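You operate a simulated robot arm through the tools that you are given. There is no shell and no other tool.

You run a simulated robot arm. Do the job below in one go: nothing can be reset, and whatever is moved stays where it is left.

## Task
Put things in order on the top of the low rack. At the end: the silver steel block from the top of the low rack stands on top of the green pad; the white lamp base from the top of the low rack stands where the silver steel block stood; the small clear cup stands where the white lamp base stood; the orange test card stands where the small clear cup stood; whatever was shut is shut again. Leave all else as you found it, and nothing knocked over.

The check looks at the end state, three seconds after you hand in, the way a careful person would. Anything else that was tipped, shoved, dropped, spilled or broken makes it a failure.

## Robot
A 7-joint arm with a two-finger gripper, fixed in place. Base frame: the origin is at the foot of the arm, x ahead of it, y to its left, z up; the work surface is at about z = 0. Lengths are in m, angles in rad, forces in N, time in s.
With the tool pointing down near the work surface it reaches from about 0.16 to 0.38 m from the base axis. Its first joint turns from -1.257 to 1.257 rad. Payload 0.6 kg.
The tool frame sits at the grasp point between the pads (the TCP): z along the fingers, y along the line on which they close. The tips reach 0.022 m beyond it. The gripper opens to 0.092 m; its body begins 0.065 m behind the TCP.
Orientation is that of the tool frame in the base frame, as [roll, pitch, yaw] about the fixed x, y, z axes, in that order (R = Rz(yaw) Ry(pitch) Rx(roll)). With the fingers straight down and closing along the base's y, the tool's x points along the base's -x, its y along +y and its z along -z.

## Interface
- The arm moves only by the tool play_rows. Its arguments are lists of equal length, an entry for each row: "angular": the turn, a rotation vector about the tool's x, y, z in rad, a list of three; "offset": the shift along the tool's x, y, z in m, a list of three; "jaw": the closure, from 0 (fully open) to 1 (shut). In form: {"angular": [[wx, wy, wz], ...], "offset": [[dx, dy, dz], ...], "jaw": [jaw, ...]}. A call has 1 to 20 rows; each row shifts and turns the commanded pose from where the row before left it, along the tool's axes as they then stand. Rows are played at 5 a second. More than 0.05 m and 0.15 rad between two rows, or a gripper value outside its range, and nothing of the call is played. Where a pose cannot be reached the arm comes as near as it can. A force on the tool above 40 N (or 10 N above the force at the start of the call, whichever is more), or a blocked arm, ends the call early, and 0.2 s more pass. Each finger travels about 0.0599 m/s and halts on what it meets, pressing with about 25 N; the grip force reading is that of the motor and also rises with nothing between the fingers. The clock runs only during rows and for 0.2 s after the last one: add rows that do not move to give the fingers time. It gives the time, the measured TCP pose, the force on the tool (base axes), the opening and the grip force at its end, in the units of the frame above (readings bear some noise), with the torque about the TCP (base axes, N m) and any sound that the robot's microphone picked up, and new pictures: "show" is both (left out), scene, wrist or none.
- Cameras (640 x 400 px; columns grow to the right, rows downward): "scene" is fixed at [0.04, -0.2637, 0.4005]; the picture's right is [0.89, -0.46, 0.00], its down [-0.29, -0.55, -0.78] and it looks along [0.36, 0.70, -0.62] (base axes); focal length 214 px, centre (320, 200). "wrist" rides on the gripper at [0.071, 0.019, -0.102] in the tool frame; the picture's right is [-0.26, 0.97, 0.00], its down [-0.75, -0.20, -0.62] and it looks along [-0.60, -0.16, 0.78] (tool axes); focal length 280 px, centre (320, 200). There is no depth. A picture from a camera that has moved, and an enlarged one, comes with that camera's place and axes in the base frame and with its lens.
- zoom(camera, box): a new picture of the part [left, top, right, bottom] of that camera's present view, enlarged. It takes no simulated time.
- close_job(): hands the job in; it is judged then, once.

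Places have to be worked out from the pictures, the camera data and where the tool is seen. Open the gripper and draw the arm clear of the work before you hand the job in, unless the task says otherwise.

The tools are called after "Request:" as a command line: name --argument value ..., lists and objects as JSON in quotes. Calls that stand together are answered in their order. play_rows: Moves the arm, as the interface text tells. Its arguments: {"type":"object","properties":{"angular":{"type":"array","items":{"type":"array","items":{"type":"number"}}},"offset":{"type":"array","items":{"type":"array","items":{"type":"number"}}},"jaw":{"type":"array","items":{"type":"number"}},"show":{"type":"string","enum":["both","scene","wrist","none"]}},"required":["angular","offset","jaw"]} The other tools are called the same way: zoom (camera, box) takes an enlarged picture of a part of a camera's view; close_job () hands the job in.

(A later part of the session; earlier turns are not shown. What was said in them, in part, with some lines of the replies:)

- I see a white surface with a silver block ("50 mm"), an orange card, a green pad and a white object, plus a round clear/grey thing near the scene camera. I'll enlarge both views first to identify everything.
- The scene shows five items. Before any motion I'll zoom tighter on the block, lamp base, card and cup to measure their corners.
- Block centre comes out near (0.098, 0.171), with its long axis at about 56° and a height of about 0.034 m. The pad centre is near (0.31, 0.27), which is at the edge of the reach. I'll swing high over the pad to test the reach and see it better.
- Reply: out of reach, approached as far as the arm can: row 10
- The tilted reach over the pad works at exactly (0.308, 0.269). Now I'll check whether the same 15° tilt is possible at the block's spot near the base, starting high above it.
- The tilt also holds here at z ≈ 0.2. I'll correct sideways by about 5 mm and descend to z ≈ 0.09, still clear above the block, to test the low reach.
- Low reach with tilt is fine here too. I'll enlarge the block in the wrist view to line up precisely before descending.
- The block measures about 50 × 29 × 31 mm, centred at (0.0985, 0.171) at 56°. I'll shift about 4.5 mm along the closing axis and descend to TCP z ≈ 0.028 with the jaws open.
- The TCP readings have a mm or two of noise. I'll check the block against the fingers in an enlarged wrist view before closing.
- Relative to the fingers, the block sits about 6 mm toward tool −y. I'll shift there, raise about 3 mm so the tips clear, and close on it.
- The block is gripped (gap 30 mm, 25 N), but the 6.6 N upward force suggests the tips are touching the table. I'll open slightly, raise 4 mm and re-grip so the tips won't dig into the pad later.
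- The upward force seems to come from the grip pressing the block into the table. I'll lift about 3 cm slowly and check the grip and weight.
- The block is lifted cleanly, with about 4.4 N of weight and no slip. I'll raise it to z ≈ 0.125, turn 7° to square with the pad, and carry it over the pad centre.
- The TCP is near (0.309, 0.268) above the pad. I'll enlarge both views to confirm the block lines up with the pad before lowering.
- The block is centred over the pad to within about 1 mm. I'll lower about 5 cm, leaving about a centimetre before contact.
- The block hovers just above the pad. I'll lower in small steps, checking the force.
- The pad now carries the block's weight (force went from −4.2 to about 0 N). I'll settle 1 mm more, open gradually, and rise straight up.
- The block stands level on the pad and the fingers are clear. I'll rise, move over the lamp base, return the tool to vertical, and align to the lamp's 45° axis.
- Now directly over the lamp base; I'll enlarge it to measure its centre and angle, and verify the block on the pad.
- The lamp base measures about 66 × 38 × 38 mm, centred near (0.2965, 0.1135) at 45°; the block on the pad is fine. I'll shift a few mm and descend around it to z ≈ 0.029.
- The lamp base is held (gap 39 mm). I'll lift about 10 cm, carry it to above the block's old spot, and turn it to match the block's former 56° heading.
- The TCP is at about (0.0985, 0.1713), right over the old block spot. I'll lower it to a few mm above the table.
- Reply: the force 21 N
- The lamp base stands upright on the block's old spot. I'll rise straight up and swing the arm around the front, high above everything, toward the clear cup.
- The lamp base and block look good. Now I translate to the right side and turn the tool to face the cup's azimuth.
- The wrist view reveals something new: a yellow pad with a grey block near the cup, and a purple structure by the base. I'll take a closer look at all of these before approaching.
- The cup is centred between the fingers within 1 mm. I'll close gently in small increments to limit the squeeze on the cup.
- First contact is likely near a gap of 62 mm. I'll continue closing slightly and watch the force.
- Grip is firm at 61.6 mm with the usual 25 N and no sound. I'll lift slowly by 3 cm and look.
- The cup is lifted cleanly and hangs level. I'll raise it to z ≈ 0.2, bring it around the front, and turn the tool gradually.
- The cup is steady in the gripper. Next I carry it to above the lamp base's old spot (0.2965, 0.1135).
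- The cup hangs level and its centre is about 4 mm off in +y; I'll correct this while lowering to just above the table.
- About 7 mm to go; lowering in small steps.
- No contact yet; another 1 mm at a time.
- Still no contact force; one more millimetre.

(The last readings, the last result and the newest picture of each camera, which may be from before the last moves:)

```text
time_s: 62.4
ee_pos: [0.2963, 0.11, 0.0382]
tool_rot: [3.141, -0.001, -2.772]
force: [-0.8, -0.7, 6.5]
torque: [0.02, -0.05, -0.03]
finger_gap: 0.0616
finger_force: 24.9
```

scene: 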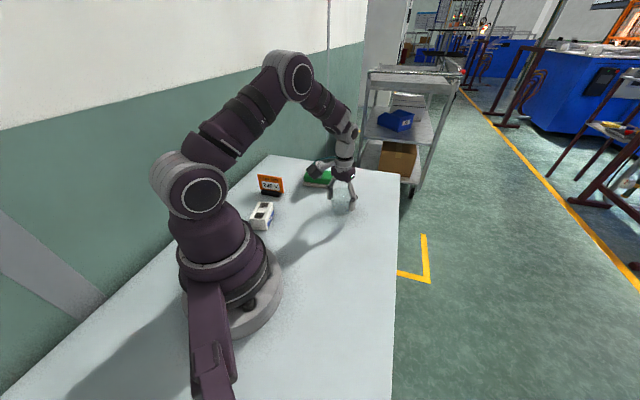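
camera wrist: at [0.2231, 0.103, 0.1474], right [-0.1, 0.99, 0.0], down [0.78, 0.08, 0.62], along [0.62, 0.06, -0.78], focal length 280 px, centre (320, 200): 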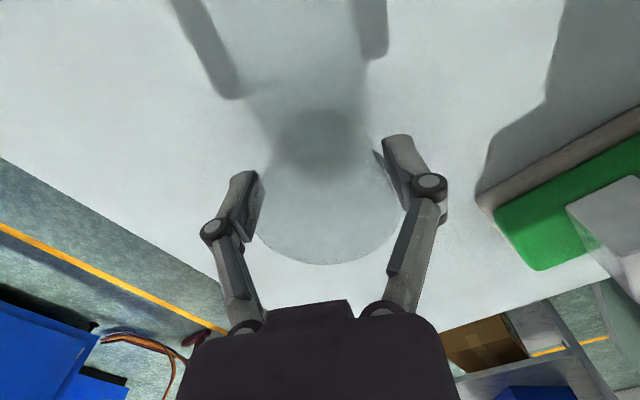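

The cup is on the table (6.5 N). I'll open gradually to release it, then look.

Request:
play_rows --angular '[[0, 0, 0], [0, 0, 0], [0, 0, 0], [0, 0, 0], [0, 0, 0], [0, 0, 0]]' --offset '[[0, 0, 0], [0, 0, 0], [0, 0, 0], [0, 0, 0], [0, 0, 0], [0, 0, 0]]' --jaw '[0.33, 0.28, 0.2, 0.1, 0.0, 0.0]' --show "both"

Request:
zoom --camera "wrist" --box '[150, 60, 480, 266]'

Request:
zoom --camera "scene" --box '[290, 150, 390, 230]'

```text
time_s: 63.8
ee_pos: [0.2959, 0.1096, 0.0381]
tool_rot: [-3.141, 0.0, -2.773]
force: [0.3, 0.1, 0.1]
torque: [0.0, 0.01, 0.0]
finger_gap: 0.092
finger_force: 0.1
camera wrist: at [0.2231, 0.1027, 0.1397], right [-0.1, 0.99, 0.0], down [0.78, 0.08, 0.62], along [0.62, 0.06, -0.78], focal length 280 px, centre (320, 200)
```

scene: 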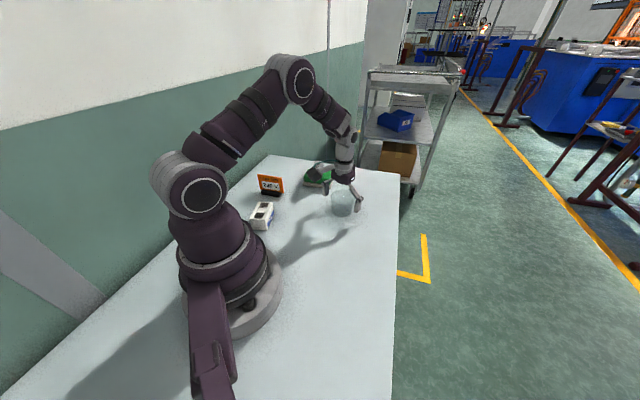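
wrist: 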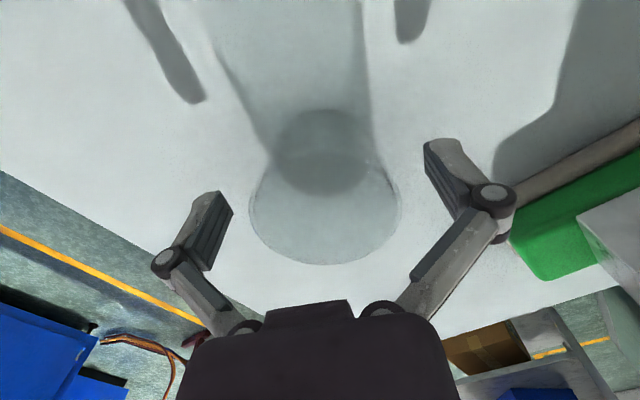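

```text
1.94 times, centred on (315, 163) of wrist
camera zoom: at [0.2231, 0.1027, 0.1397], right [-0.1, 0.99, 0.0], down [0.78, 0.08, 0.62], along [0.62, 0.06, -0.78], focal length 544 px, centre (330, 272)
```

zoom: 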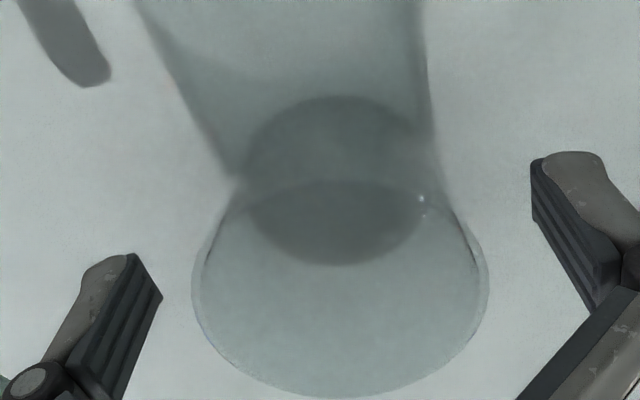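

```text
5.00 times, centred on (340, 190) of scene
camera zoom: at [0.04, -0.2637, 0.4005], right [0.89, -0.46, 0.0], down [-0.29, -0.55, -0.78], along [0.36, 0.7, -0.62], focal length 1072 px, centre (220, 250)
```

zoom: 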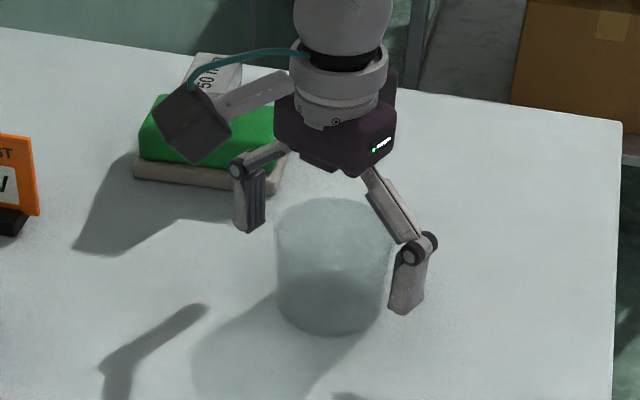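

The cup stands upright at about (0.297, 0.113), within a mm or two of the lamp's old centre. I'll rise straight up, then move over the orange card for a detailed look.

Request:
play_rows --angular '[[0, 0, 0], [0, 0, 0], [0, 0, 0], [0, 0, 0], [0, 0, 0], [0, 0, 0], [0, 0, 0], [0, 0, 0], [0, 0, 0], [0, 0, 0], [0, 0, 0], [0, 0, 0], [0, 0, -0.1135], [0, 0, -0.1135], [0, 0, -0.1135], [0, 0, -0.1135], [0, 0, 0], [0, 0, 0]]' --offset '[[0, 0, -0.015], [0, 0, -0.025], [0, 0, -0.03], [0, 0, -0.03], [0, 0, -0.03], [0, 0, -0.03], [0.0124, 0.0333, 0], [0.0124, 0.0333, 0], [0.0124, 0.0333, 0], [0.0124, 0.0333, 0], [0.0124, 0.0333, 0], [0.0124, 0.0333, 0], [0, 0, 0], [0, 0, 0], [0, 0, 0], [0, 0, 0], [0, 0, 0], [0, 0, 0]]' --jaw '[0, 0, 0, 0, 0, 0, 0, 0, 0, 0, 0, 0, 0, 0, 0, 0, 0, 0]' --show "both"

Request:
zoom --camera "wrist" --box '[240, 40, 440, 180]'

Request:
zoom --camera "scene" --box '[250, 165, 300, 205]'

Request:
zoom --camera "scene" --box '[220, 150, 400, 262]'

```text
time_s: 67.6
ee_pos: [0.1542, 0.2696, 0.1987]
tool_rot: [3.142, -0.001, -2.32]
force: [-0.8, -0.7, 0.3]
torque: [0.0, 0.01, 0.01]
finger_gap: 0.0922
finger_force: 0.1
camera wrist: at [0.0922, 0.232, 0.2994], right [-0.53, 0.85, 0.0], down [0.66, 0.41, 0.62], along [0.53, 0.33, -0.78], focal length 280 px, centre (320, 200)
```

scene: 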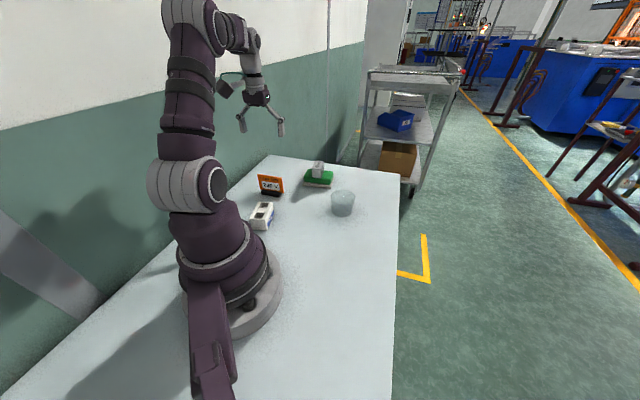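
wrist: 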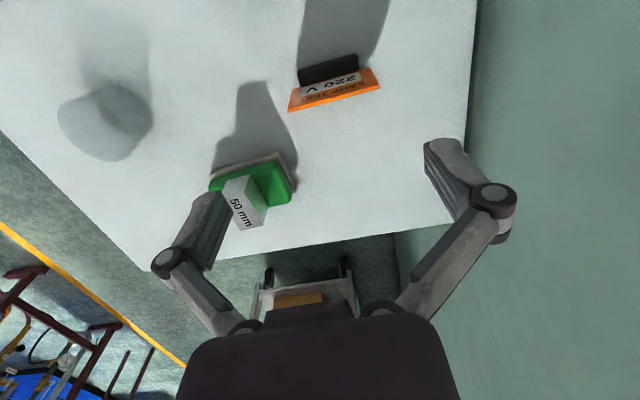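

```text
2.86 times, centred on (340, 110) of wrist
camera zoom: at [0.0922, 0.232, 0.2994], right [-0.53, 0.85, 0.0], down [0.66, 0.41, 0.62], along [0.53, 0.33, -0.78], focal length 801 px, centre (263, 457)
```

zoom: 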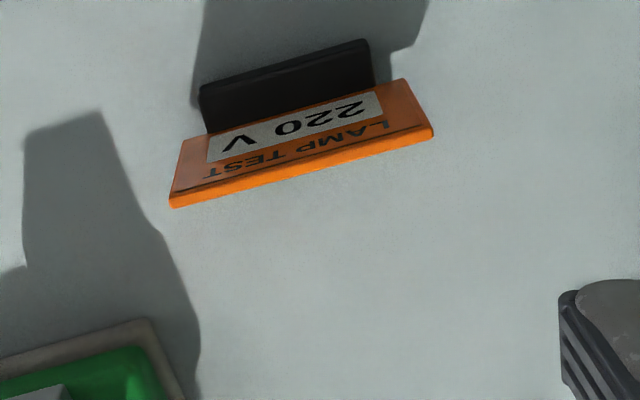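

```text
10.00 times, centred on (275, 185) of scene
camera zoom: at [0.04, -0.2637, 0.4005], right [0.89, -0.46, 0.0], down [-0.29, -0.55, -0.78], along [0.36, 0.7, -0.62], focal length 2145 px, centre (770, 350)
```

zoom: 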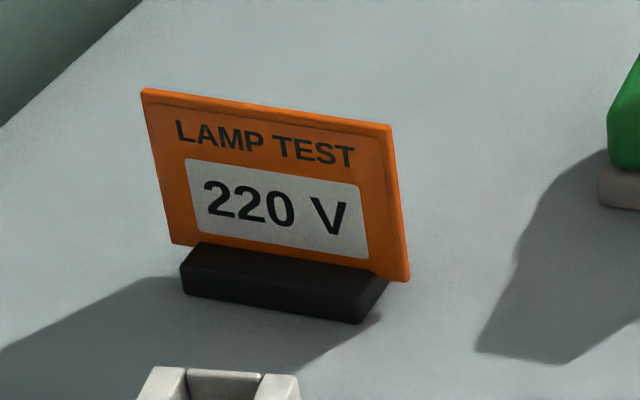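

```text
3.56 times, centred on (310, 206) of scene
camera zoom: at [0.04, -0.2637, 0.4005], right [0.89, -0.46, 0.0], down [-0.29, -0.55, -0.78], along [0.36, 0.7, -0.62], focal length 763 px, centre (356, 179)
```

zoom: 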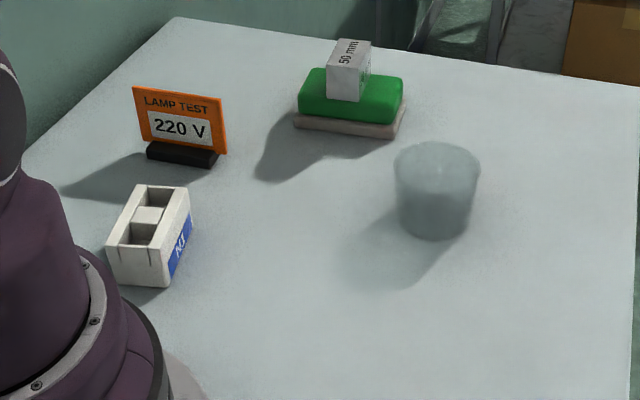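

All three placed items look right. The card's plate is vertical, about 80 mm wide and 64 mm tall, centred near (0.154, 0.282) with its normal at about 47°. To pinch its thickness I'll rotate the tool +90° up here and check that the arm can do it.

Request:
play_rows --angular '[[0, 0, -0.1423], [0, 0, -0.1423], [0, 0, -0.1423], [0, 0, -0.1423], [0, 0, -0.1423], [0, 0, -0.1423], [0, 0, -0.1423], [0, 0, -0.1423], [0, 0, -0.1423], [0, 0, -0.1423], [0, 0, -0.1423], [0, 0, 0], [0, 0, 0]]' --offset '[[0, 0, 0], [0, 0, 0], [0, 0, 0], [0, 0, 0], [0, 0, 0], [0, 0, 0], [0, 0, 0], [0, 0, 0], [0, 0, 0], [0, 0, 0], [0, 0, 0], [0, 0, 0], [0, 0, 0]]' --jaw '[0, 0, 0, 0.1, 0.2, 0.3, 0.4, 0.5, 0.5, 0.5, 0.5, 0.5, 0.5]' --show "both"

```text
time_s: 70.4
ee_pos: [0.1543, 0.2698, 0.1993]
tool_rot: [3.141, 0.0, -0.754]
force: [-0.1, 0.9, -0.4]
torque: [0.0, -0.01, 0.02]
finger_gap: 0.0462
finger_force: 0.0
camera wrist: at [0.194, 0.208, 0.3002], right [-0.85, -0.52, 0.0], down [-0.41, 0.66, 0.63], along [-0.33, 0.53, -0.78], focal length 280 px, centre (320, 200)
```

scene: 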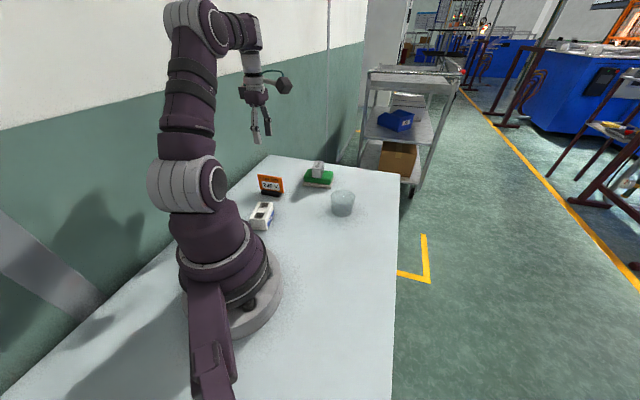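
wrist: 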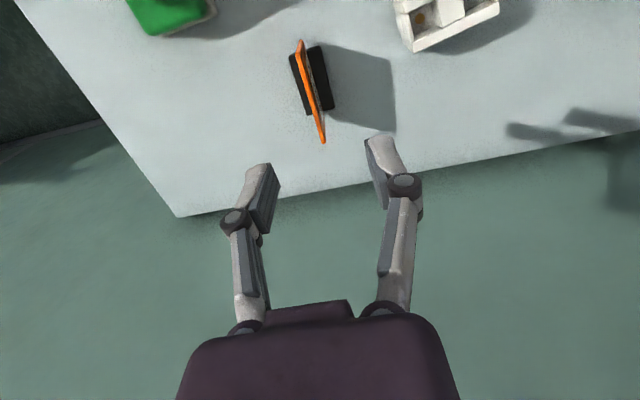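

The rotation works and the view is now along the card's edge. I'll enlarge it to see the plate, bar profile and alignment.

Request:
zoom --camera "wrist" --box '[260, 20, 380, 160]'

Request:
zoom --camera "scene" --box '[220, 60, 310, 230]'

```text
2.86 times, centred on (320, 90) of wrist
camera zoom: at [0.194, 0.208, 0.3002], right [-0.85, -0.52, 0.0], down [-0.41, 0.66, 0.63], along [-0.33, 0.53, -0.78], focal length 801 px, centre (320, 514)
```

zoom: 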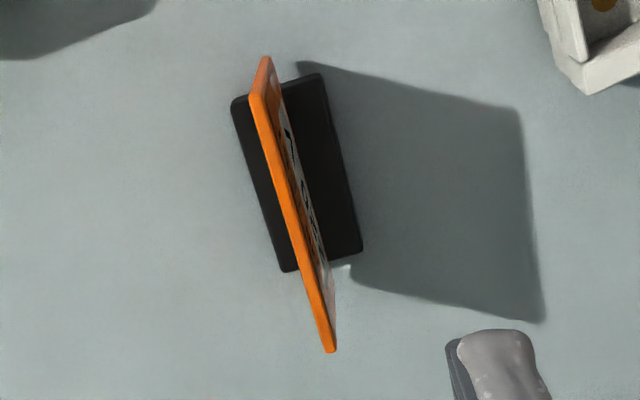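

```text
2.35 times, centred on (265, 145) of scene
camera zoom: at [0.04, -0.2637, 0.4005], right [0.89, -0.46, 0.0], down [-0.29, -0.55, -0.78], along [0.36, 0.7, -0.62], focal length 505 px, centre (449, 329)
```

zoom: 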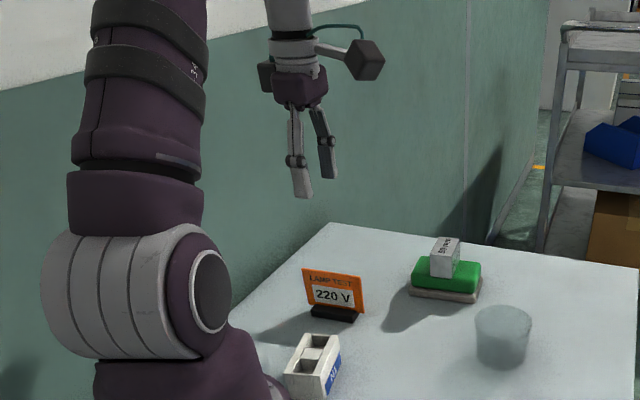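

The plate runs parallel to the tool x-axis and is centred at tool offset (−6.5, −8.5) mm; the bar extends ±15 mm around it. I'll shift, then descend to z ≈ 0.105 (tips above the plate top) and verify.

Request:
play_rows --angular '[[0, 0, 0], [0, 0, 0], [0, 0, 0], [0, 0, 0], [0, 0, 0], [0, 0, 0]]' --offset '[[-0.0064, -0.0085, 0], [0, 0, 0.031], [0, 0, 0.031], [0, 0, 0.032], [0, 0, 0], [0, 0, 0]]' --jaw '[0.5, 0.5, 0.5, 0.5, 0.5, 0.5]' --show "both"

Request:
zoom --camera "wrist" --box '[220, 20, 430, 220]'

Request:
zoom --camera "scene" --box '[220, 120, 310, 240]'

```text
time_s: 71.8
ee_pos: [0.1574, 0.2808, 0.1059]
tool_rot: [3.141, 0.0, -0.757]
force: [-0.2, -0.4, 0.4]
torque: [-0.03, -0.01, -0.02]
finger_gap: 0.046
finger_force: 0.0
camera wrist: at [0.195, 0.2197, 0.2068], right [-0.85, -0.52, 0.0], down [-0.41, 0.67, 0.62], along [-0.33, 0.53, -0.78], focal length 280 px, centre (320, 200)
```

scene: 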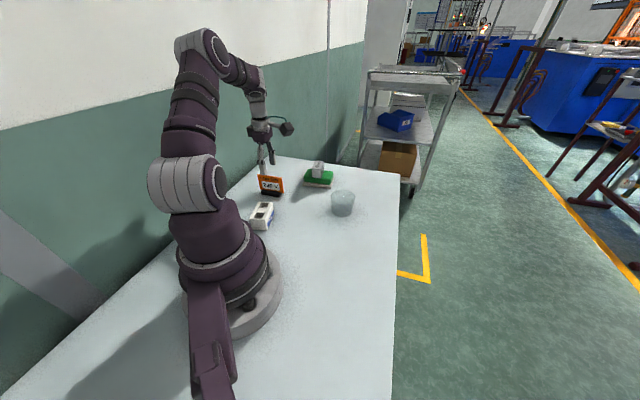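
wrist: 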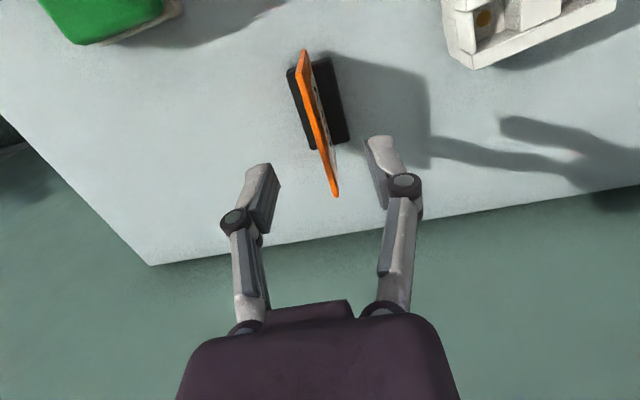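

```text
2.00 times, centred on (325, 120) of wrist
camera zoom: at [0.195, 0.2197, 0.2068], right [-0.85, -0.52, 0.0], down [-0.41, 0.67, 0.62], along [-0.33, 0.53, -0.78], focal length 561 px, centre (310, 360)
```

zoom: 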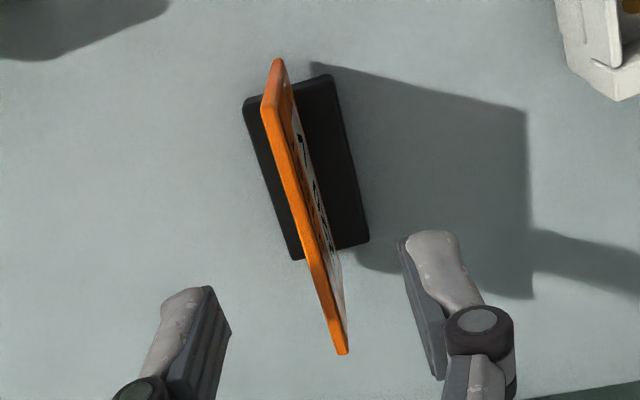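

```text
3.33 times, centred on (265, 180) of scene
camera zoom: at [0.04, -0.2637, 0.4005], right [0.89, -0.46, 0.0], down [-0.29, -0.55, -0.78], along [0.36, 0.7, -0.62], focal length 715 px, centre (503, 267)
```

zoom: 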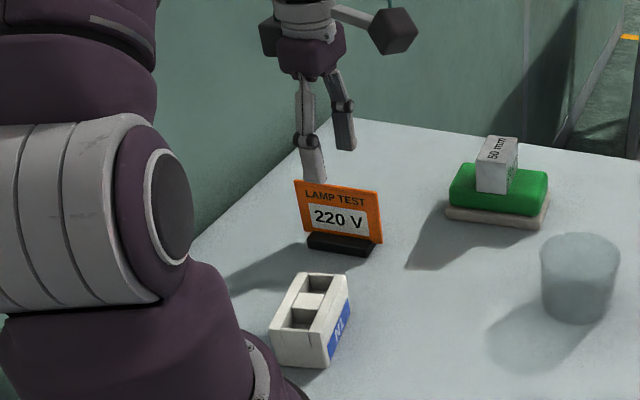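

The plate is centred between the fingers within 0.5 mm. I'll descend to TCP z ≈ 0.044 (tips about 22 mm, above the bar) and close gently.

Request:
play_rows --angular '[[0, 0, 0], [0, 0, 0], [0, 0, 0], [0, 0, 0], [0, 0, 0], [0, 0, 0]]' --offset '[[0, 0, 0.02], [0, 0, 0.02], [0, 0, 0.012], [0, 0, 0.01], [0, 0, 0], [0, 0, 0]]' --jaw '[0.5, 0.5, 0.5, 0.5, 0.5, 0.5]' --show "both"

Request:
zoom --camera "wrist" --box '[220, 40, 430, 240]'

Request:
zoom --camera "scene" --box '[240, 140, 310, 220]'

```text
time_s: 73.2
ee_pos: [0.1564, 0.2798, 0.0456]
tool_rot: [3.141, -0.001, -0.755]
force: [-0.5, -0.2, -0.5]
torque: [0.05, -0.01, 0.0]
finger_gap: 0.0458
finger_force: 0.1
camera wrist: at [0.1955, 0.2178, 0.146], right [-0.85, -0.52, 0.0], down [-0.41, 0.67, 0.63], along [-0.33, 0.53, -0.78], focal length 280 px, centre (320, 200)
```

scene: 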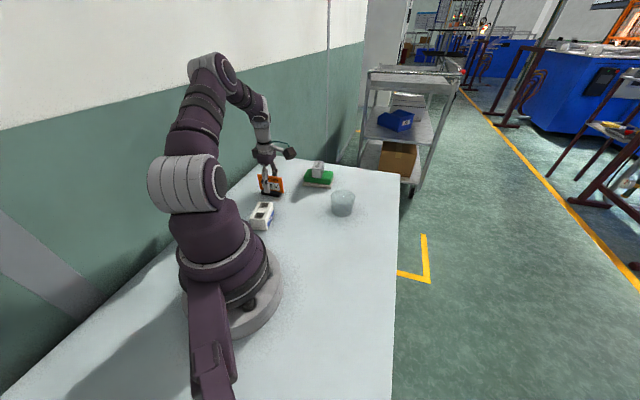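
wrist: 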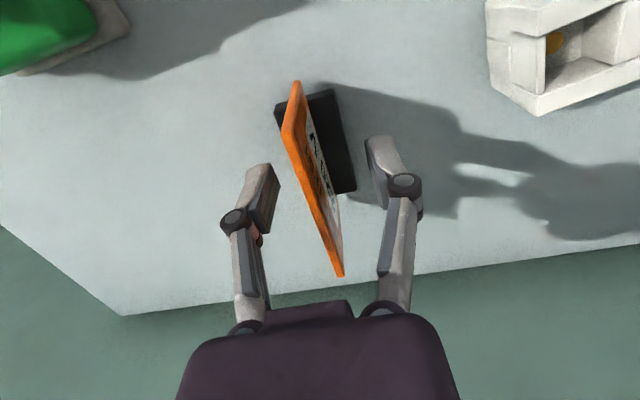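

```text
2.00 times, centred on (325, 140) of wrist
camera zoom: at [0.1955, 0.2178, 0.146], right [-0.85, -0.52, 0.0], down [-0.41, 0.67, 0.63], along [-0.33, 0.53, -0.78], focal length 561 px, centre (310, 320)
```

zoom: 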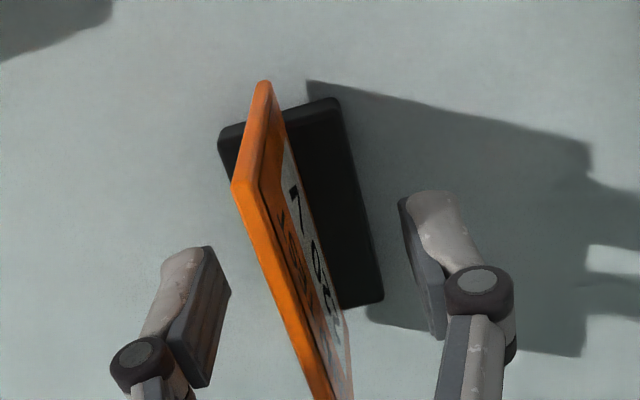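

```text
5.00 times, centred on (275, 180) of scene
camera zoom: at [0.04, -0.2637, 0.4005], right [0.89, -0.46, 0.0], down [-0.29, -0.55, -0.78], along [0.36, 0.7, -0.62], focal length 1072 px, centre (545, 300)
```

zoom: 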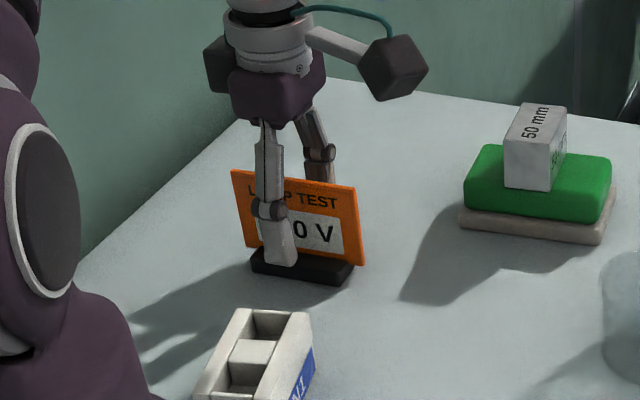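

The fingers straddle the plate with the tips just above the bar. Closing on the plate.

Request:
play_rows --angular '[[0, 0, 0], [0, 0, 0], [0, 0, 0], [0, 0, 0], [0, 0, 0], [0, 0, 0]]' --offset '[[0, 0, 0], [0, 0, 0], [0, 0, 0], [0, 0, 0], [0, 0, 0], [0, 0, 0]]' --jaw '[0.7, 0.85, 0.95, 1.0, 1.0, 1.0]' --show "both"

Request:
zoom --camera "scene" --box '[240, 140, 310, 220]'

```text
time_s: 74.6
ee_pos: [0.157, 0.2799, 0.0454]
tool_rot: [3.141, 0.001, -0.755]
force: [-0.5, 0.5, -0.2]
torque: [-0.01, -0.02, 0.0]
finger_gap: 0.0061
finger_force: 24.9
camera wrist: at [0.1954, 0.2178, 0.146], right [-0.85, -0.52, 0.0], down [-0.41, 0.67, 0.63], along [-0.33, 0.53, -0.78], focal length 280 px, centre (320, 200)
```

scene: 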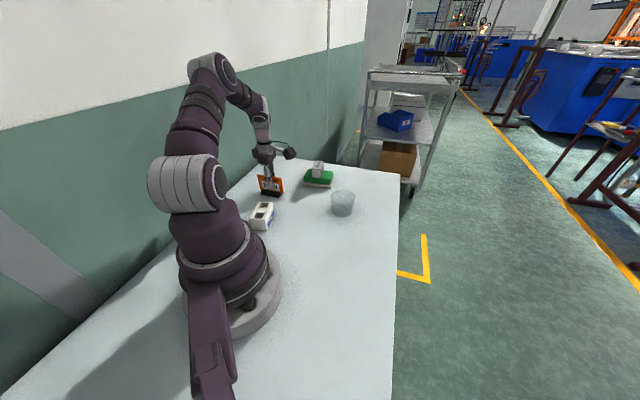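
wrist: 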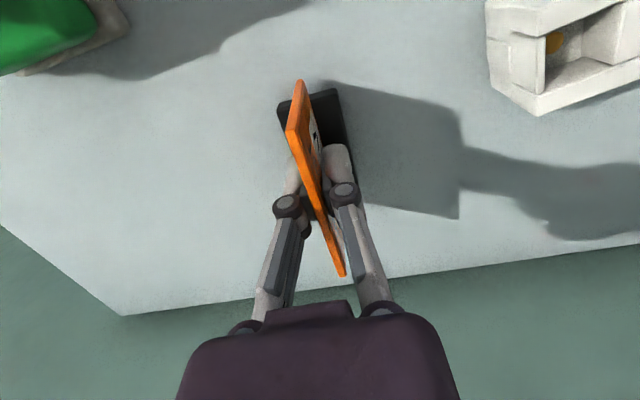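

```text
5.00 times, centred on (275, 180) of scene
camera zoom: at [0.04, -0.2637, 0.4005], right [0.89, -0.46, 0.0], down [-0.29, -0.55, -0.78], along [0.36, 0.7, -0.62], focal length 1072 px, centre (545, 300)
```

zoom: 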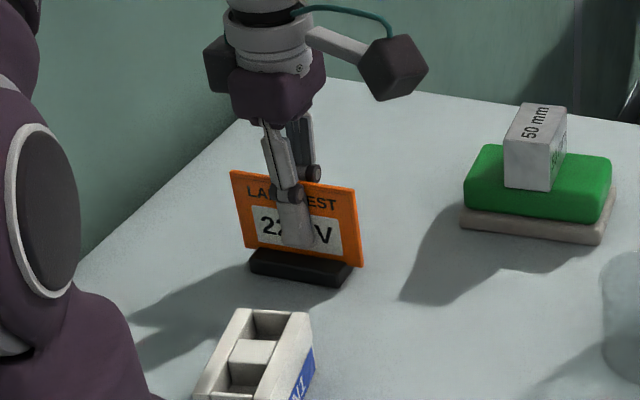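

The plate is pinched (6 mm, 25 N). I'll lift slowly 3 cm and verify that the bar comes with it.

Request:
play_rows --angular '[[0, 0, 0], [0, 0, 0], [0, 0, 0], [0, 0, 0], [0, 0, 0], [0, 0, 0]]' --offset '[[0, 0, -0.005], [0, 0, -0.008], [0, 0, -0.01], [0, 0, -0.01], [0, 0, 0], [0, 0, 0]]' --jaw '[1, 1, 1, 1, 1, 1]' --show "wrist"

Request:
zoom --camera "scene" --box '[240, 140, 310, 220]'

```text
time_s: 76.0
ee_pos: [0.1562, 0.2789, 0.0771]
tool_rot: [3.141, -0.001, -0.757]
force: [-0.2, -0.4, 0.3]
torque: [-0.04, 0.03, -0.02]
finger_gap: 0.0063
finger_force: 24.6
camera wrist: at [0.1939, 0.2172, 0.1786], right [-0.85, -0.52, 0.0], down [-0.41, 0.67, 0.63], along [-0.33, 0.53, -0.78], focal length 280 px, centre (320, 200)
```

wrist: 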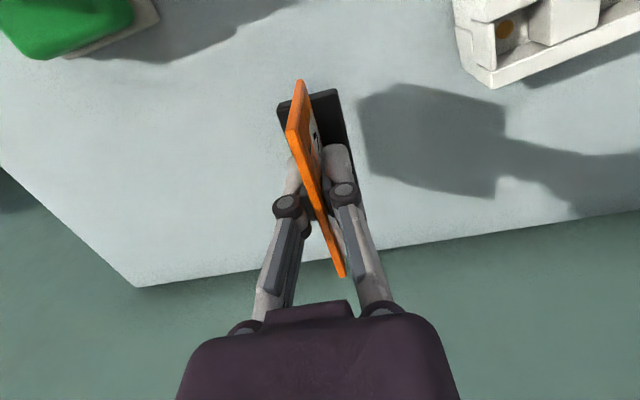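

```text
5.00 times, centred on (275, 180) of scene
camera zoom: at [0.04, -0.2637, 0.4005], right [0.89, -0.46, 0.0], down [-0.29, -0.55, -0.78], along [0.36, 0.7, -0.62], focal length 1072 px, centre (545, 300)
```

zoom: 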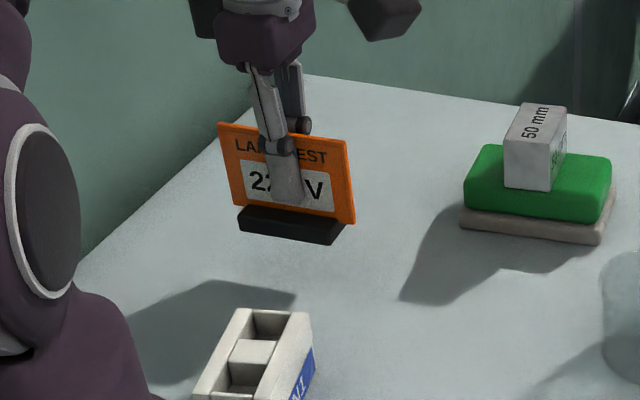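

The whole card including its bar is lifted, hanging straight. I'll raise it to z ≈ 0.21 and rotate the tool back to a radial heading before carrying it round.

Request:
play_rows --angular '[[0, 0, 0], [0, 0, 0], [0, 0, 0], [0, 0, 0], [0, 0, 0], [0, 0, 0.134], [0, 0, 0.134], [0, 0, 0.134], [0, 0, 0.134], [0, 0, 0.134], [0, 0, 0.134], [0, 0, 0.134], [0, 0, 0.134], [0, 0, 0.134], [0, 0, 0.134], [0, 0, 0], [0, 0, 0]]' --offset '[[0, 0, -0.02], [0, 0, -0.03], [0, 0, -0.03], [0, 0, -0.03], [0, 0, -0.023], [0, 0, 0], [0, 0, 0], [0, 0, 0], [0, 0, 0], [0, 0, 0], [0, 0, 0], [0, 0, 0], [0, 0, 0], [0, 0, 0], [0, 0, 0], [0, 0, 0], [0, 0, 0]]' --jaw '[1, 1, 1, 1, 1, 1, 1, 1, 1, 1, 1, 1, 1, 1, 1, 1, 1]' --show "both"

```text
time_s: 79.6
ee_pos: [0.1571, 0.2801, 0.2089]
tool_rot: [-3.142, -0.001, -2.097]
force: [-0.4, 0.4, 0.0]
torque: [-0.03, 0.02, -0.01]
finger_gap: 0.0059
finger_force: 25.2
camera wrist: at [0.1044, 0.2287, 0.3105], right [-0.7, 0.71, 0.0], down [0.56, 0.55, 0.62], along [0.44, 0.44, -0.78], focal length 280 px, centre (320, 200)
```

scene: 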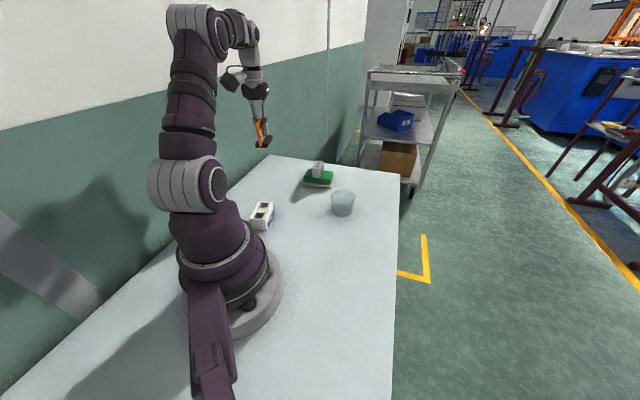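
wrist: 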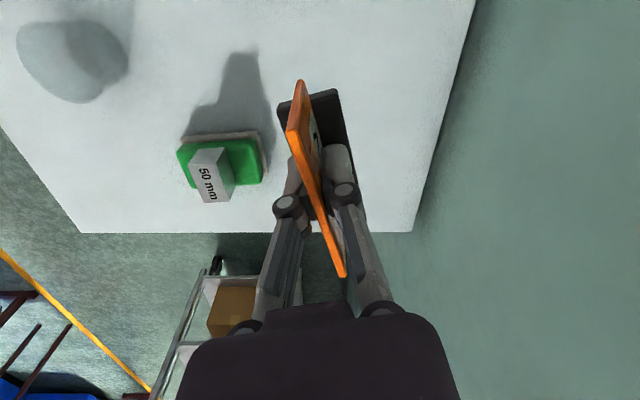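

The card is steady in the grip. I'll carry it outward and around at z ≈ 0.21, then turn toward heading 0.

Request:
play_rows --angular '[[0, 0, 0], [0, 0, 0], [0, 0, 0], [0, 0, 0], [0, 0, 0], [0, 0, 0], [0, 0, 0.1309], [0, 0, 0.1309], [0, 0, 0.1309], [0, 0, 0.1309], [0, 0, 0.1309], [0, 0, 0.1309], [0, 0, 0.1309], [0, 0, 0.1309], [0, 0, 0]]' --offset '[[0.0207, -0.02417, 0], [0.0207, -0.02417, 0], [0.0207, -0.02417, 0], [0.0207, -0.02417, 0], [0.0207, -0.02417, 0], [0.0207, -0.02417, 0], [0, 0, 0], [0, 0, 0], [0, 0, 0], [0, 0, 0], [0, 0, 0], [0, 0, 0], [0, 0, 0], [0, 0, 0], [0, 0, 0]]' --jaw '[1, 1, 1, 1, 1, 1, 1, 1, 1, 1, 1, 1, 1, 1, 1]' --show "scene"

```text
time_s: 82.8
ee_pos: [0.2182, 0.1007, 0.2077]
tool_rot: [-3.142, 0.001, 3.14]
force: [0.2, 0.2, 0.7]
torque: [0.0, -0.06, 0.01]
finger_gap: 0.0058
finger_force: 24.9
```

scene: 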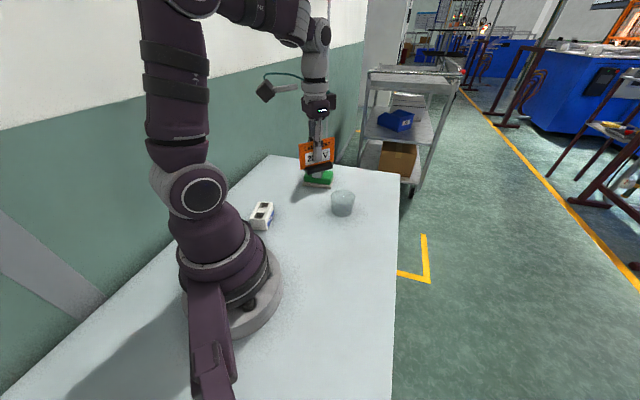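

Now across to the right side (0.20, −0.12), then turning to heading −57.7°.

Request:
play_rows --angular '[[0, 0, 0], [0, 0, 0], [0, 0, 0], [0, 0, 0], [0, 0, 0], [0, 0, 0], [0, 0, 0], [0, 0, 0.1439], [0, 0, 0.1439], [0, 0, 0.1439], [0, 0, 0.1439], [0, 0, 0.1439], [0, 0, 0.1439], [0, 0, 0.1439], [0, 0, 0], [0, 0, 0]]' --offset '[[0.00286, -0.0314, 0], [0.00286, -0.0314, 0], [0.00286, -0.0314, 0], [0.00286, -0.0314, 0], [0.00286, -0.0314, 0], [0.00286, -0.0314, 0], [0.00286, -0.0314, 0], [0, 0, 0], [0, 0, 0], [0, 0, 0], [0, 0, 0], [0, 0, 0], [0, 0, 0], [0, 0, 0], [0, 0, 0], [0, 0, 0]]' --jaw '[1, 1, 1, 1, 1, 1, 1, 1, 1, 1, 1, 1, 1, 1, 1, 1]' --show "both"

```text
time_s: 86.2
ee_pos: [0.1997, -0.1198, 0.2088]
tool_rot: [3.141, 0.001, 2.134]
force: [0.2, 0.3, -1.0]
torque: [0.0, -0.04, 0.02]
finger_gap: 0.0062
finger_force: 25.2
camera wrist: at [0.1779, -0.0491, 0.3098], right [0.96, 0.29, 0.0], down [0.23, -0.75, 0.62], along [0.18, -0.6, -0.78], focal length 280 px, centre (320, 200)
```

scene: 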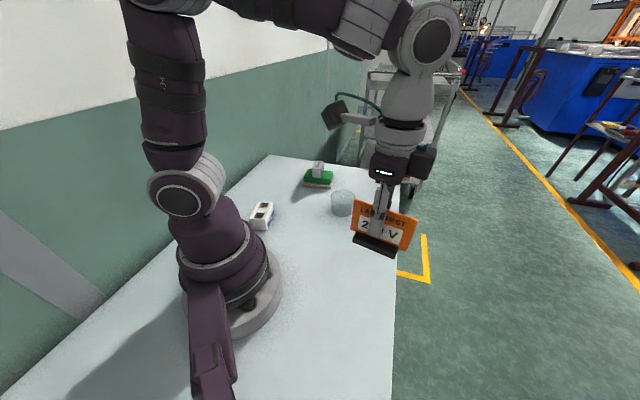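
wrist: 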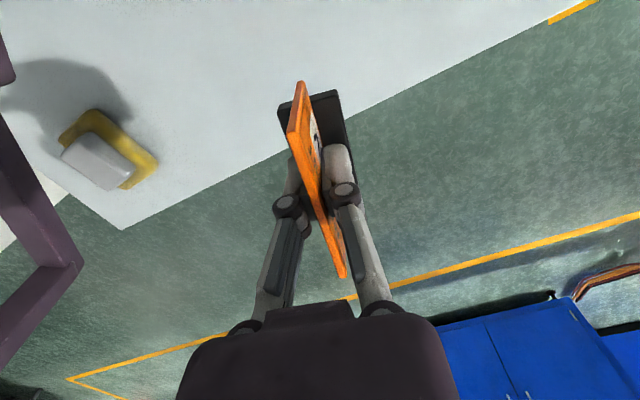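

The card is steady. I'll move over the cup's old spot (0.112, −0.177) and lower to about 2 cm above the table.

Request:
play_rows --angular '[[0, 0, 0], [0, 0, 0], [0, 0, 0], [0, 0, 0], [0, 0, 0], [0, 0, 0], [0, 0, 0], [0, 0, 0], [0, 0, 0], [0, 0, 0], [0, 0, 0], [0, 0, 0]]' --offset '[[-0.0005, -0.02625, 0], [-0.0005, -0.02625, 0], [-0.0005, -0.02625, 0], [-0.0005, -0.02625, 0], [0, 0, 0], [0, 0, 0.025], [0, 0, 0.03], [0, 0, 0.03], [0, 0, 0.03], [0, 0, 0.027], [0, 0, 0], [0, 0, 0]]' --jaw '[1, 1, 1, 1, 1, 1, 1, 1, 1, 1, 1, 1]' --show "both"

Request:
zoom --camera "scene" --box '[270, 270, 410, 400]'

```text
time_s: 88.8
ee_pos: [0.1119, -0.1797, 0.0672]
tool_rot: [-3.14, 0.0, 2.134]
force: [-0.4, 0.9, -0.3]
torque: [0.03, 0.02, 0.01]
finger_gap: 0.0061
finger_force: 24.0
camera wrist: at [0.0905, -0.1084, 0.169], right [0.96, 0.29, 0.0], down [0.23, -0.75, 0.62], along [0.18, -0.6, -0.78], focal length 280 px, centre (320, 200)
```

scene: 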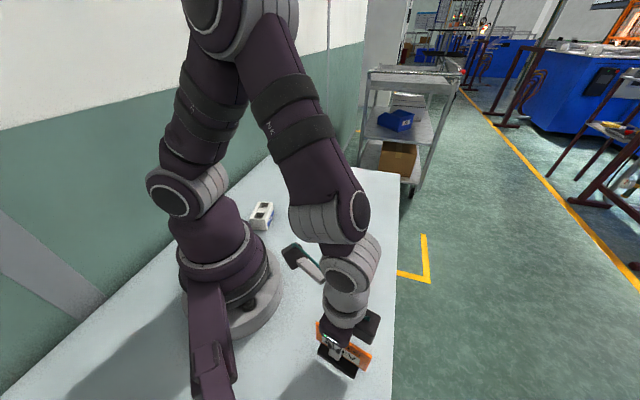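
wrist: 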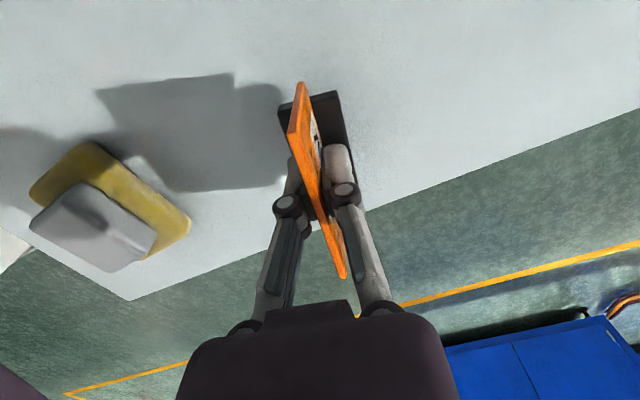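

```text
3.08 times, centred on (340, 335) of scene
camera zoom: at [0.04, -0.2637, 0.4005], right [0.89, -0.46, 0.0], down [-0.29, -0.55, -0.78], along [0.36, 0.7, -0.62], focal length 660 px, centre (258, -215)
```

zoom: 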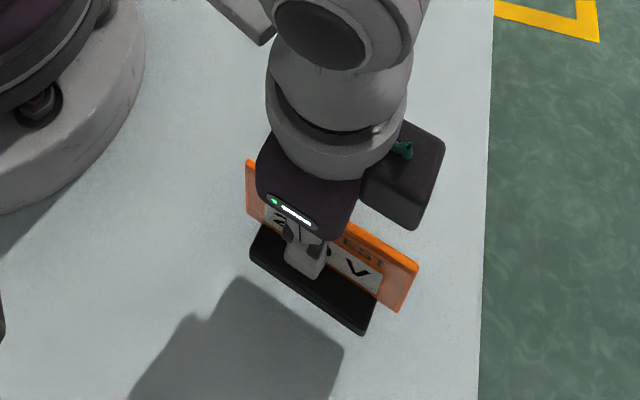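

The TCP is at about (0.112, −0.1785) with the card about 22 mm above the table. Lowering to about 4 mm above first.

Request:
play_rows --angular '[[0, 0, 0], [0, 0, 0], [0, 0, 0], [0, 0, 0], [0, 0, 0]]' --offset '[[0, 0, 0.009], [0, 0, 0.007], [0, 0, 0.003], [0, 0, 0], [0, 0, 0]]' --jaw '[1, 1, 1, 1, 1]' --show "none"

```text
time_s: 90.0
ee_pos: [0.1126, -0.1776, 0.0485]
tool_rot: [3.141, 0.001, 2.134]
force: [0.4, -1.0, -0.6]
torque: [-0.02, 0.01, 0.01]
finger_gap: 0.0058
finger_force: 25.5
```

Now 1–1.5 mm steps toward contact.

Request:
play_rows --angular '[[0, 0, 0], [0, 0, 0], [0, 0, 0], [0, 0, 0]]' --offset '[[0, 0, 0.0015], [0, 0, 0.0012], [0, 0, 0], [0, 0, 0]]' --jaw '[1, 1, 1, 1]' --show "wrist"

```text
time_s: 91.0
ee_pos: [0.1114, -0.1781, 0.0441]
tool_rot: [3.14, -0.001, 2.134]
force: [1.6, -0.2, 6.9]
torque: [-0.02, -0.02, -0.01]
finger_gap: 0.0059
finger_force: 24.5
camera wrist: at [0.0895, -0.1072, 0.1459], right [0.96, 0.29, 0.0], down [0.23, -0.75, 0.63], along [0.18, -0.6, -0.78], focal length 280 px, centre (320, 200)
```

wrist: 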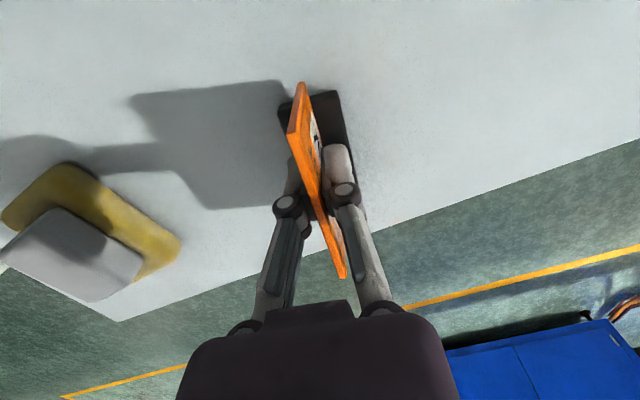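

The card rests on the table (6.9 N, same height as when gripped). Opening the fingers gradually.

Request:
play_rows --angular '[[0, 0, 0], [0, 0, 0], [0, 0, 0], [0, 0, 0], [0, 0, 0], [0, 0, 0]]' --offset '[[0, 0, -0.0003], [0, 0, 0], [0, 0, 0], [0, 0, 0], [0, 0, 0], [0, 0, 0]]' --jaw '[0.92, 0.85, 0.75, 0.6, 0.5, 0.5]' --show "both"

Request:
zoom --camera "wrist" --box '[220, 40, 430, 240]'

Request:
zoom --camera "scene" --box '[270, 270, 410, 400]'

```text
time_s: 92.4
ee_pos: [0.1103, -0.179, 0.0448]
tool_rot: [3.141, 0.0, 2.134]
force: [-0.3, 0.7, 0.0]
torque: [-0.04, -0.02, -0.01]
finger_gap: 0.0461
finger_force: 0.1
camera wrist: at [0.0899, -0.1073, 0.1467], right [0.96, 0.29, 0.0], down [0.23, -0.75, 0.62], along [0.18, -0.6, -0.78], focal length 280 px, centre (320, 200)
```

scene: 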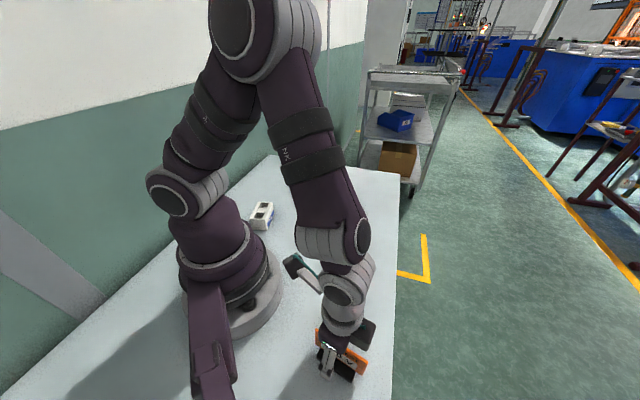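
wrist: 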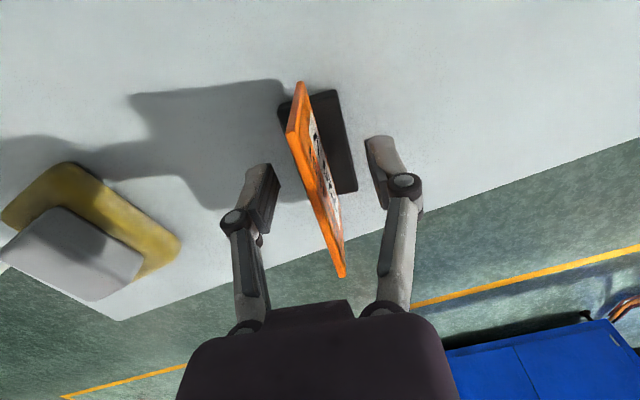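

```text
2.00 times, centred on (325, 140) of wrist
camera zoom: at [0.0899, -0.1073, 0.1467], right [0.96, 0.29, 0.0], down [0.23, -0.75, 0.62], along [0.18, -0.6, -0.78], focal length 561 px, centre (310, 320)
```

zoom: 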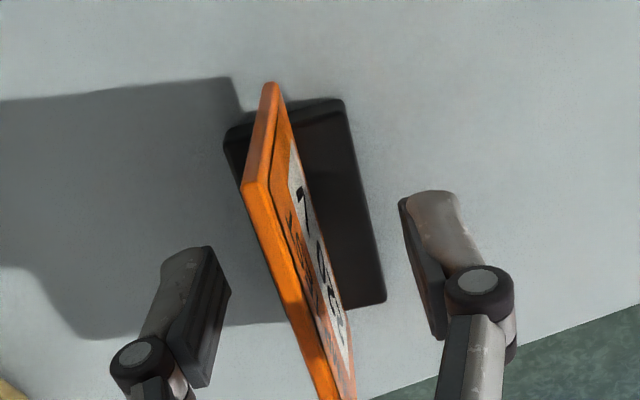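

```text
3.08 times, centred on (340, 335) of scene
camera zoom: at [0.04, -0.2637, 0.4005], right [0.89, -0.46, 0.0], down [-0.29, -0.55, -0.78], along [0.36, 0.7, -0.62], focal length 660 px, centre (258, -215)
```

zoom: 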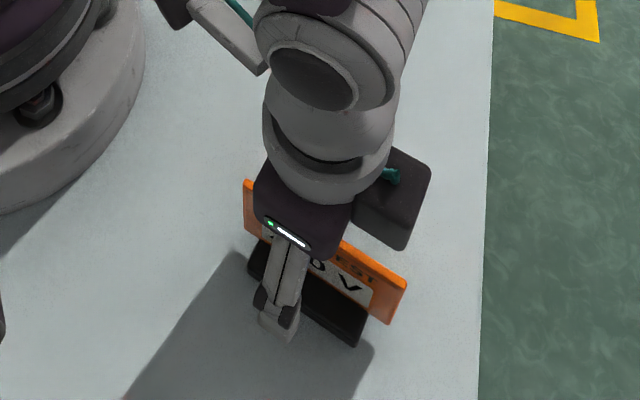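

The card stands upright on its bar. I'll rise straight up to z ≈ 0.2, then open fully and look.

Request:
play_rows --angular '[[0, 0, 0], [0, 0, 0], [0, 0, 0], [0, 0, 0], [0, 0, 0], [0, 0, 0], [0, 0, 0], [0, 0, 0]]' --offset '[[0, 0, -0.01], [0, 0, -0.02], [0, 0, -0.03], [0, 0, -0.035], [0, 0, -0.035], [0, 0, -0.03], [0, 0, 0], [0, 0, 0]]' --jaw '[0.5, 0.5, 0.5, 0.5, 0.5, 0.3, 0.0, 0.0]' --show "both"

Request:
zoom --camera "wrist" --box '[40, 20, 420, 250]'

```text
time_s: 94.2
ee_pos: [0.1094, -0.1746, 0.2025]
tool_rot: [-3.142, 0.0, 2.136]
force: [0.0, -0.8, 0.1]
torque: [0.0, -0.01, 0.0]
finger_gap: 0.092
finger_force: 0.1
camera wrist: at [0.0886, -0.1038, 0.3051], right [0.96, 0.29, 0.0], down [0.23, -0.75, 0.62], along [0.18, -0.6, -0.78], focal length 280 px, centre (320, 200)
```

scene: 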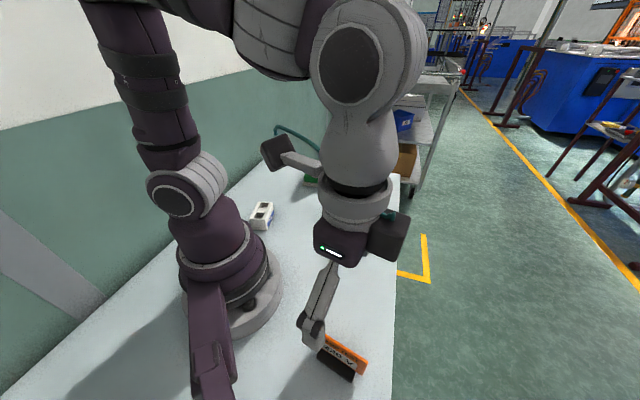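
wrist: 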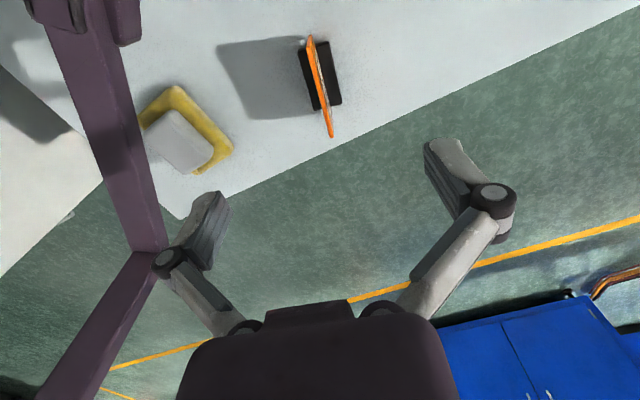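

```text
1.68 times, centred on (230, 135) of wrist
camera zoom: at [0.0886, -0.1038, 0.3051], right [0.96, 0.29, 0.0], down [0.23, -0.75, 0.62], along [0.18, -0.6, -0.78], focal length 472 px, centre (472, 310)
```

zoom: 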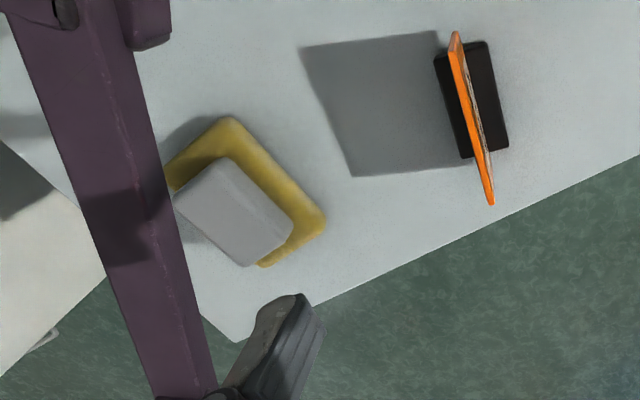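

The card is at about (0.112, −0.176), right where the cup stood, and the yellow/grey item is untouched. I'll draw the arm back to a clear, central, raised pose and inspect everything.

Request:
play_rows --angular '[[0, 0, 0], [0, 0, 0], [0, 0, 0], [0, 0, 0], [0, 0, 0], [0, 0, 0], [0, 0, -0.1436], [0, 0, -0.1436], [0, 0, -0.1436], [0, 0, -0.1436], [0, 0, -0.1436], [0, 0, -0.1436], [0, 0, -0.1436], [0, 0, 0]]' --offset '[[0.0136, 0.0264, -0.006], [0.0136, 0.0264, -0.006], [0.0136, 0.0264, -0.006], [0.0136, 0.0264, -0.006], [0.0136, 0.0264, -0.006], [0.0136, 0.0264, -0.006], [0, 0, 0], [0, 0, 0], [0, 0, 0], [0, 0, 0], [0, 0, 0], [0, 0, 0], [0, 0, 0], [0, 0, 0]]' --jaw '[0, 0, 0, 0, 0, 0, 0, 0, 0, 0, 0, 0, 0, 0]' --show "both"

Request:
zoom --camera "scene" --box '[220, 150, 400, 262]'

Request:
zoom --camera "scene" --box '[270, 290, 400, 400]'

```text
time_s: 97.2
ee_pos: [0.2027, -0.0238, 0.2413]
tool_rot: [-3.14, 0.0, 3.141]
force: [-1.0, 0.5, 0.2]
torque: [-0.03, 0.01, -0.01]
finger_gap: 0.092
finger_force: 0.1
camera wrist: at [0.131, -0.0039, 0.3425], right [0.26, 0.96, 0.0], down [0.75, -0.2, 0.62], along [0.6, -0.16, -0.78], focal length 280 px, centre (320, 200)
```

scene: 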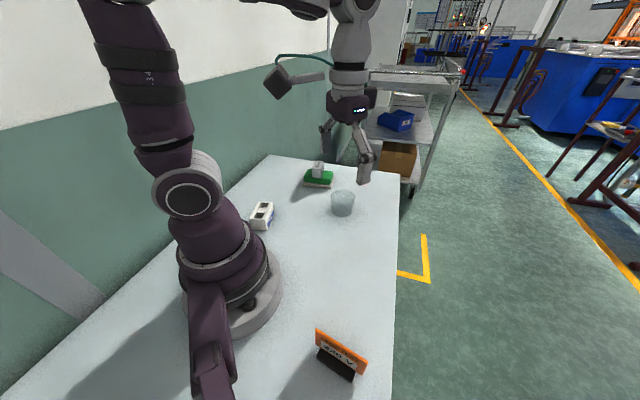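
wrist: 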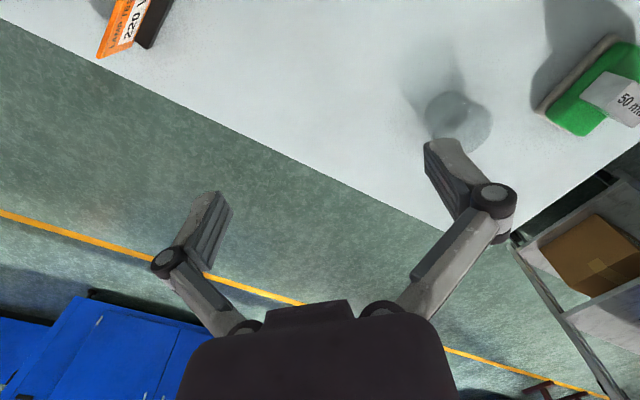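

```text
3.56 times, centred on (310, 206) of scene
camera zoom: at [0.04, -0.2637, 0.4005], right [0.89, -0.46, 0.0], down [-0.29, -0.55, -0.78], along [0.36, 0.7, -0.62], focal length 763 px, centre (356, 179)
```

zoom: 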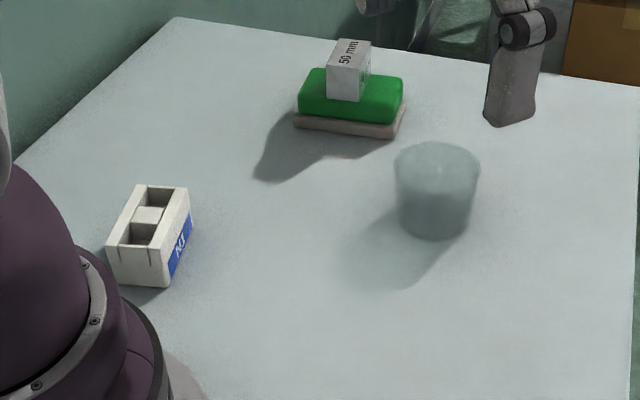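

```text
3.64 times, centred on (335, 345) of scene
camera zoom: at [0.04, -0.2637, 0.4005], right [0.89, -0.46, 0.0], down [-0.29, -0.55, -0.78], along [0.36, 0.7, -0.62], focal length 780 px, centre (266, -327)
```

zoom: 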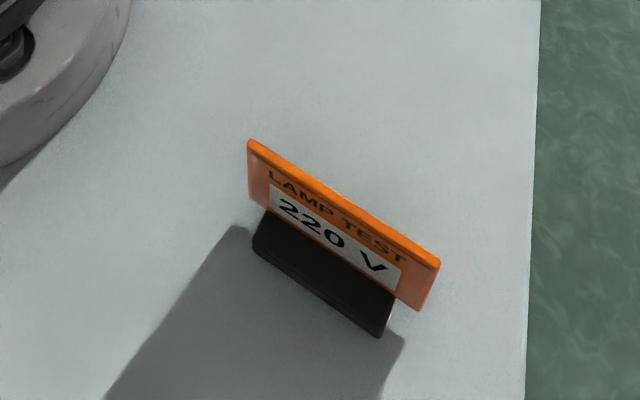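

All four items stand upright where they belong: the block on the green pad, the lamp base on the block's spot, the cup on the lamp's spot, and the card on the cup's spot. I never opened anything that needed shutting again, the gripper is open and the arm is clear, so I'm handing in.

Request:
close_job

```text
The job is handed in.
```

I moved all four items to their new places and handed the job in; the check's result has not come back. In the last pictures each one was upright and undamaged:

- **Silver steel block:** it stands level on top of the green pad, centred on it to within a millimetre or so. Its long side runs across the pad, so its ends may overhang the green top by 2–3 mm.
- **White lamp base:** it stands where the block was, at about (0.098, 0.171).
- **Clear cup:** it stands where the lamp base was, at about (0.297, 0.113).
- **Orange test card:** it stands on its bar where the cup was, at about (0.112, −0.176). It is turned from its earlier heading, since the task set no direction.

While working I found a yellow pad with a grey top near the cup's old spot and left it alone. I opened nothing that had to be shut again. The gripper is open and the arm is raised clear of the rack.
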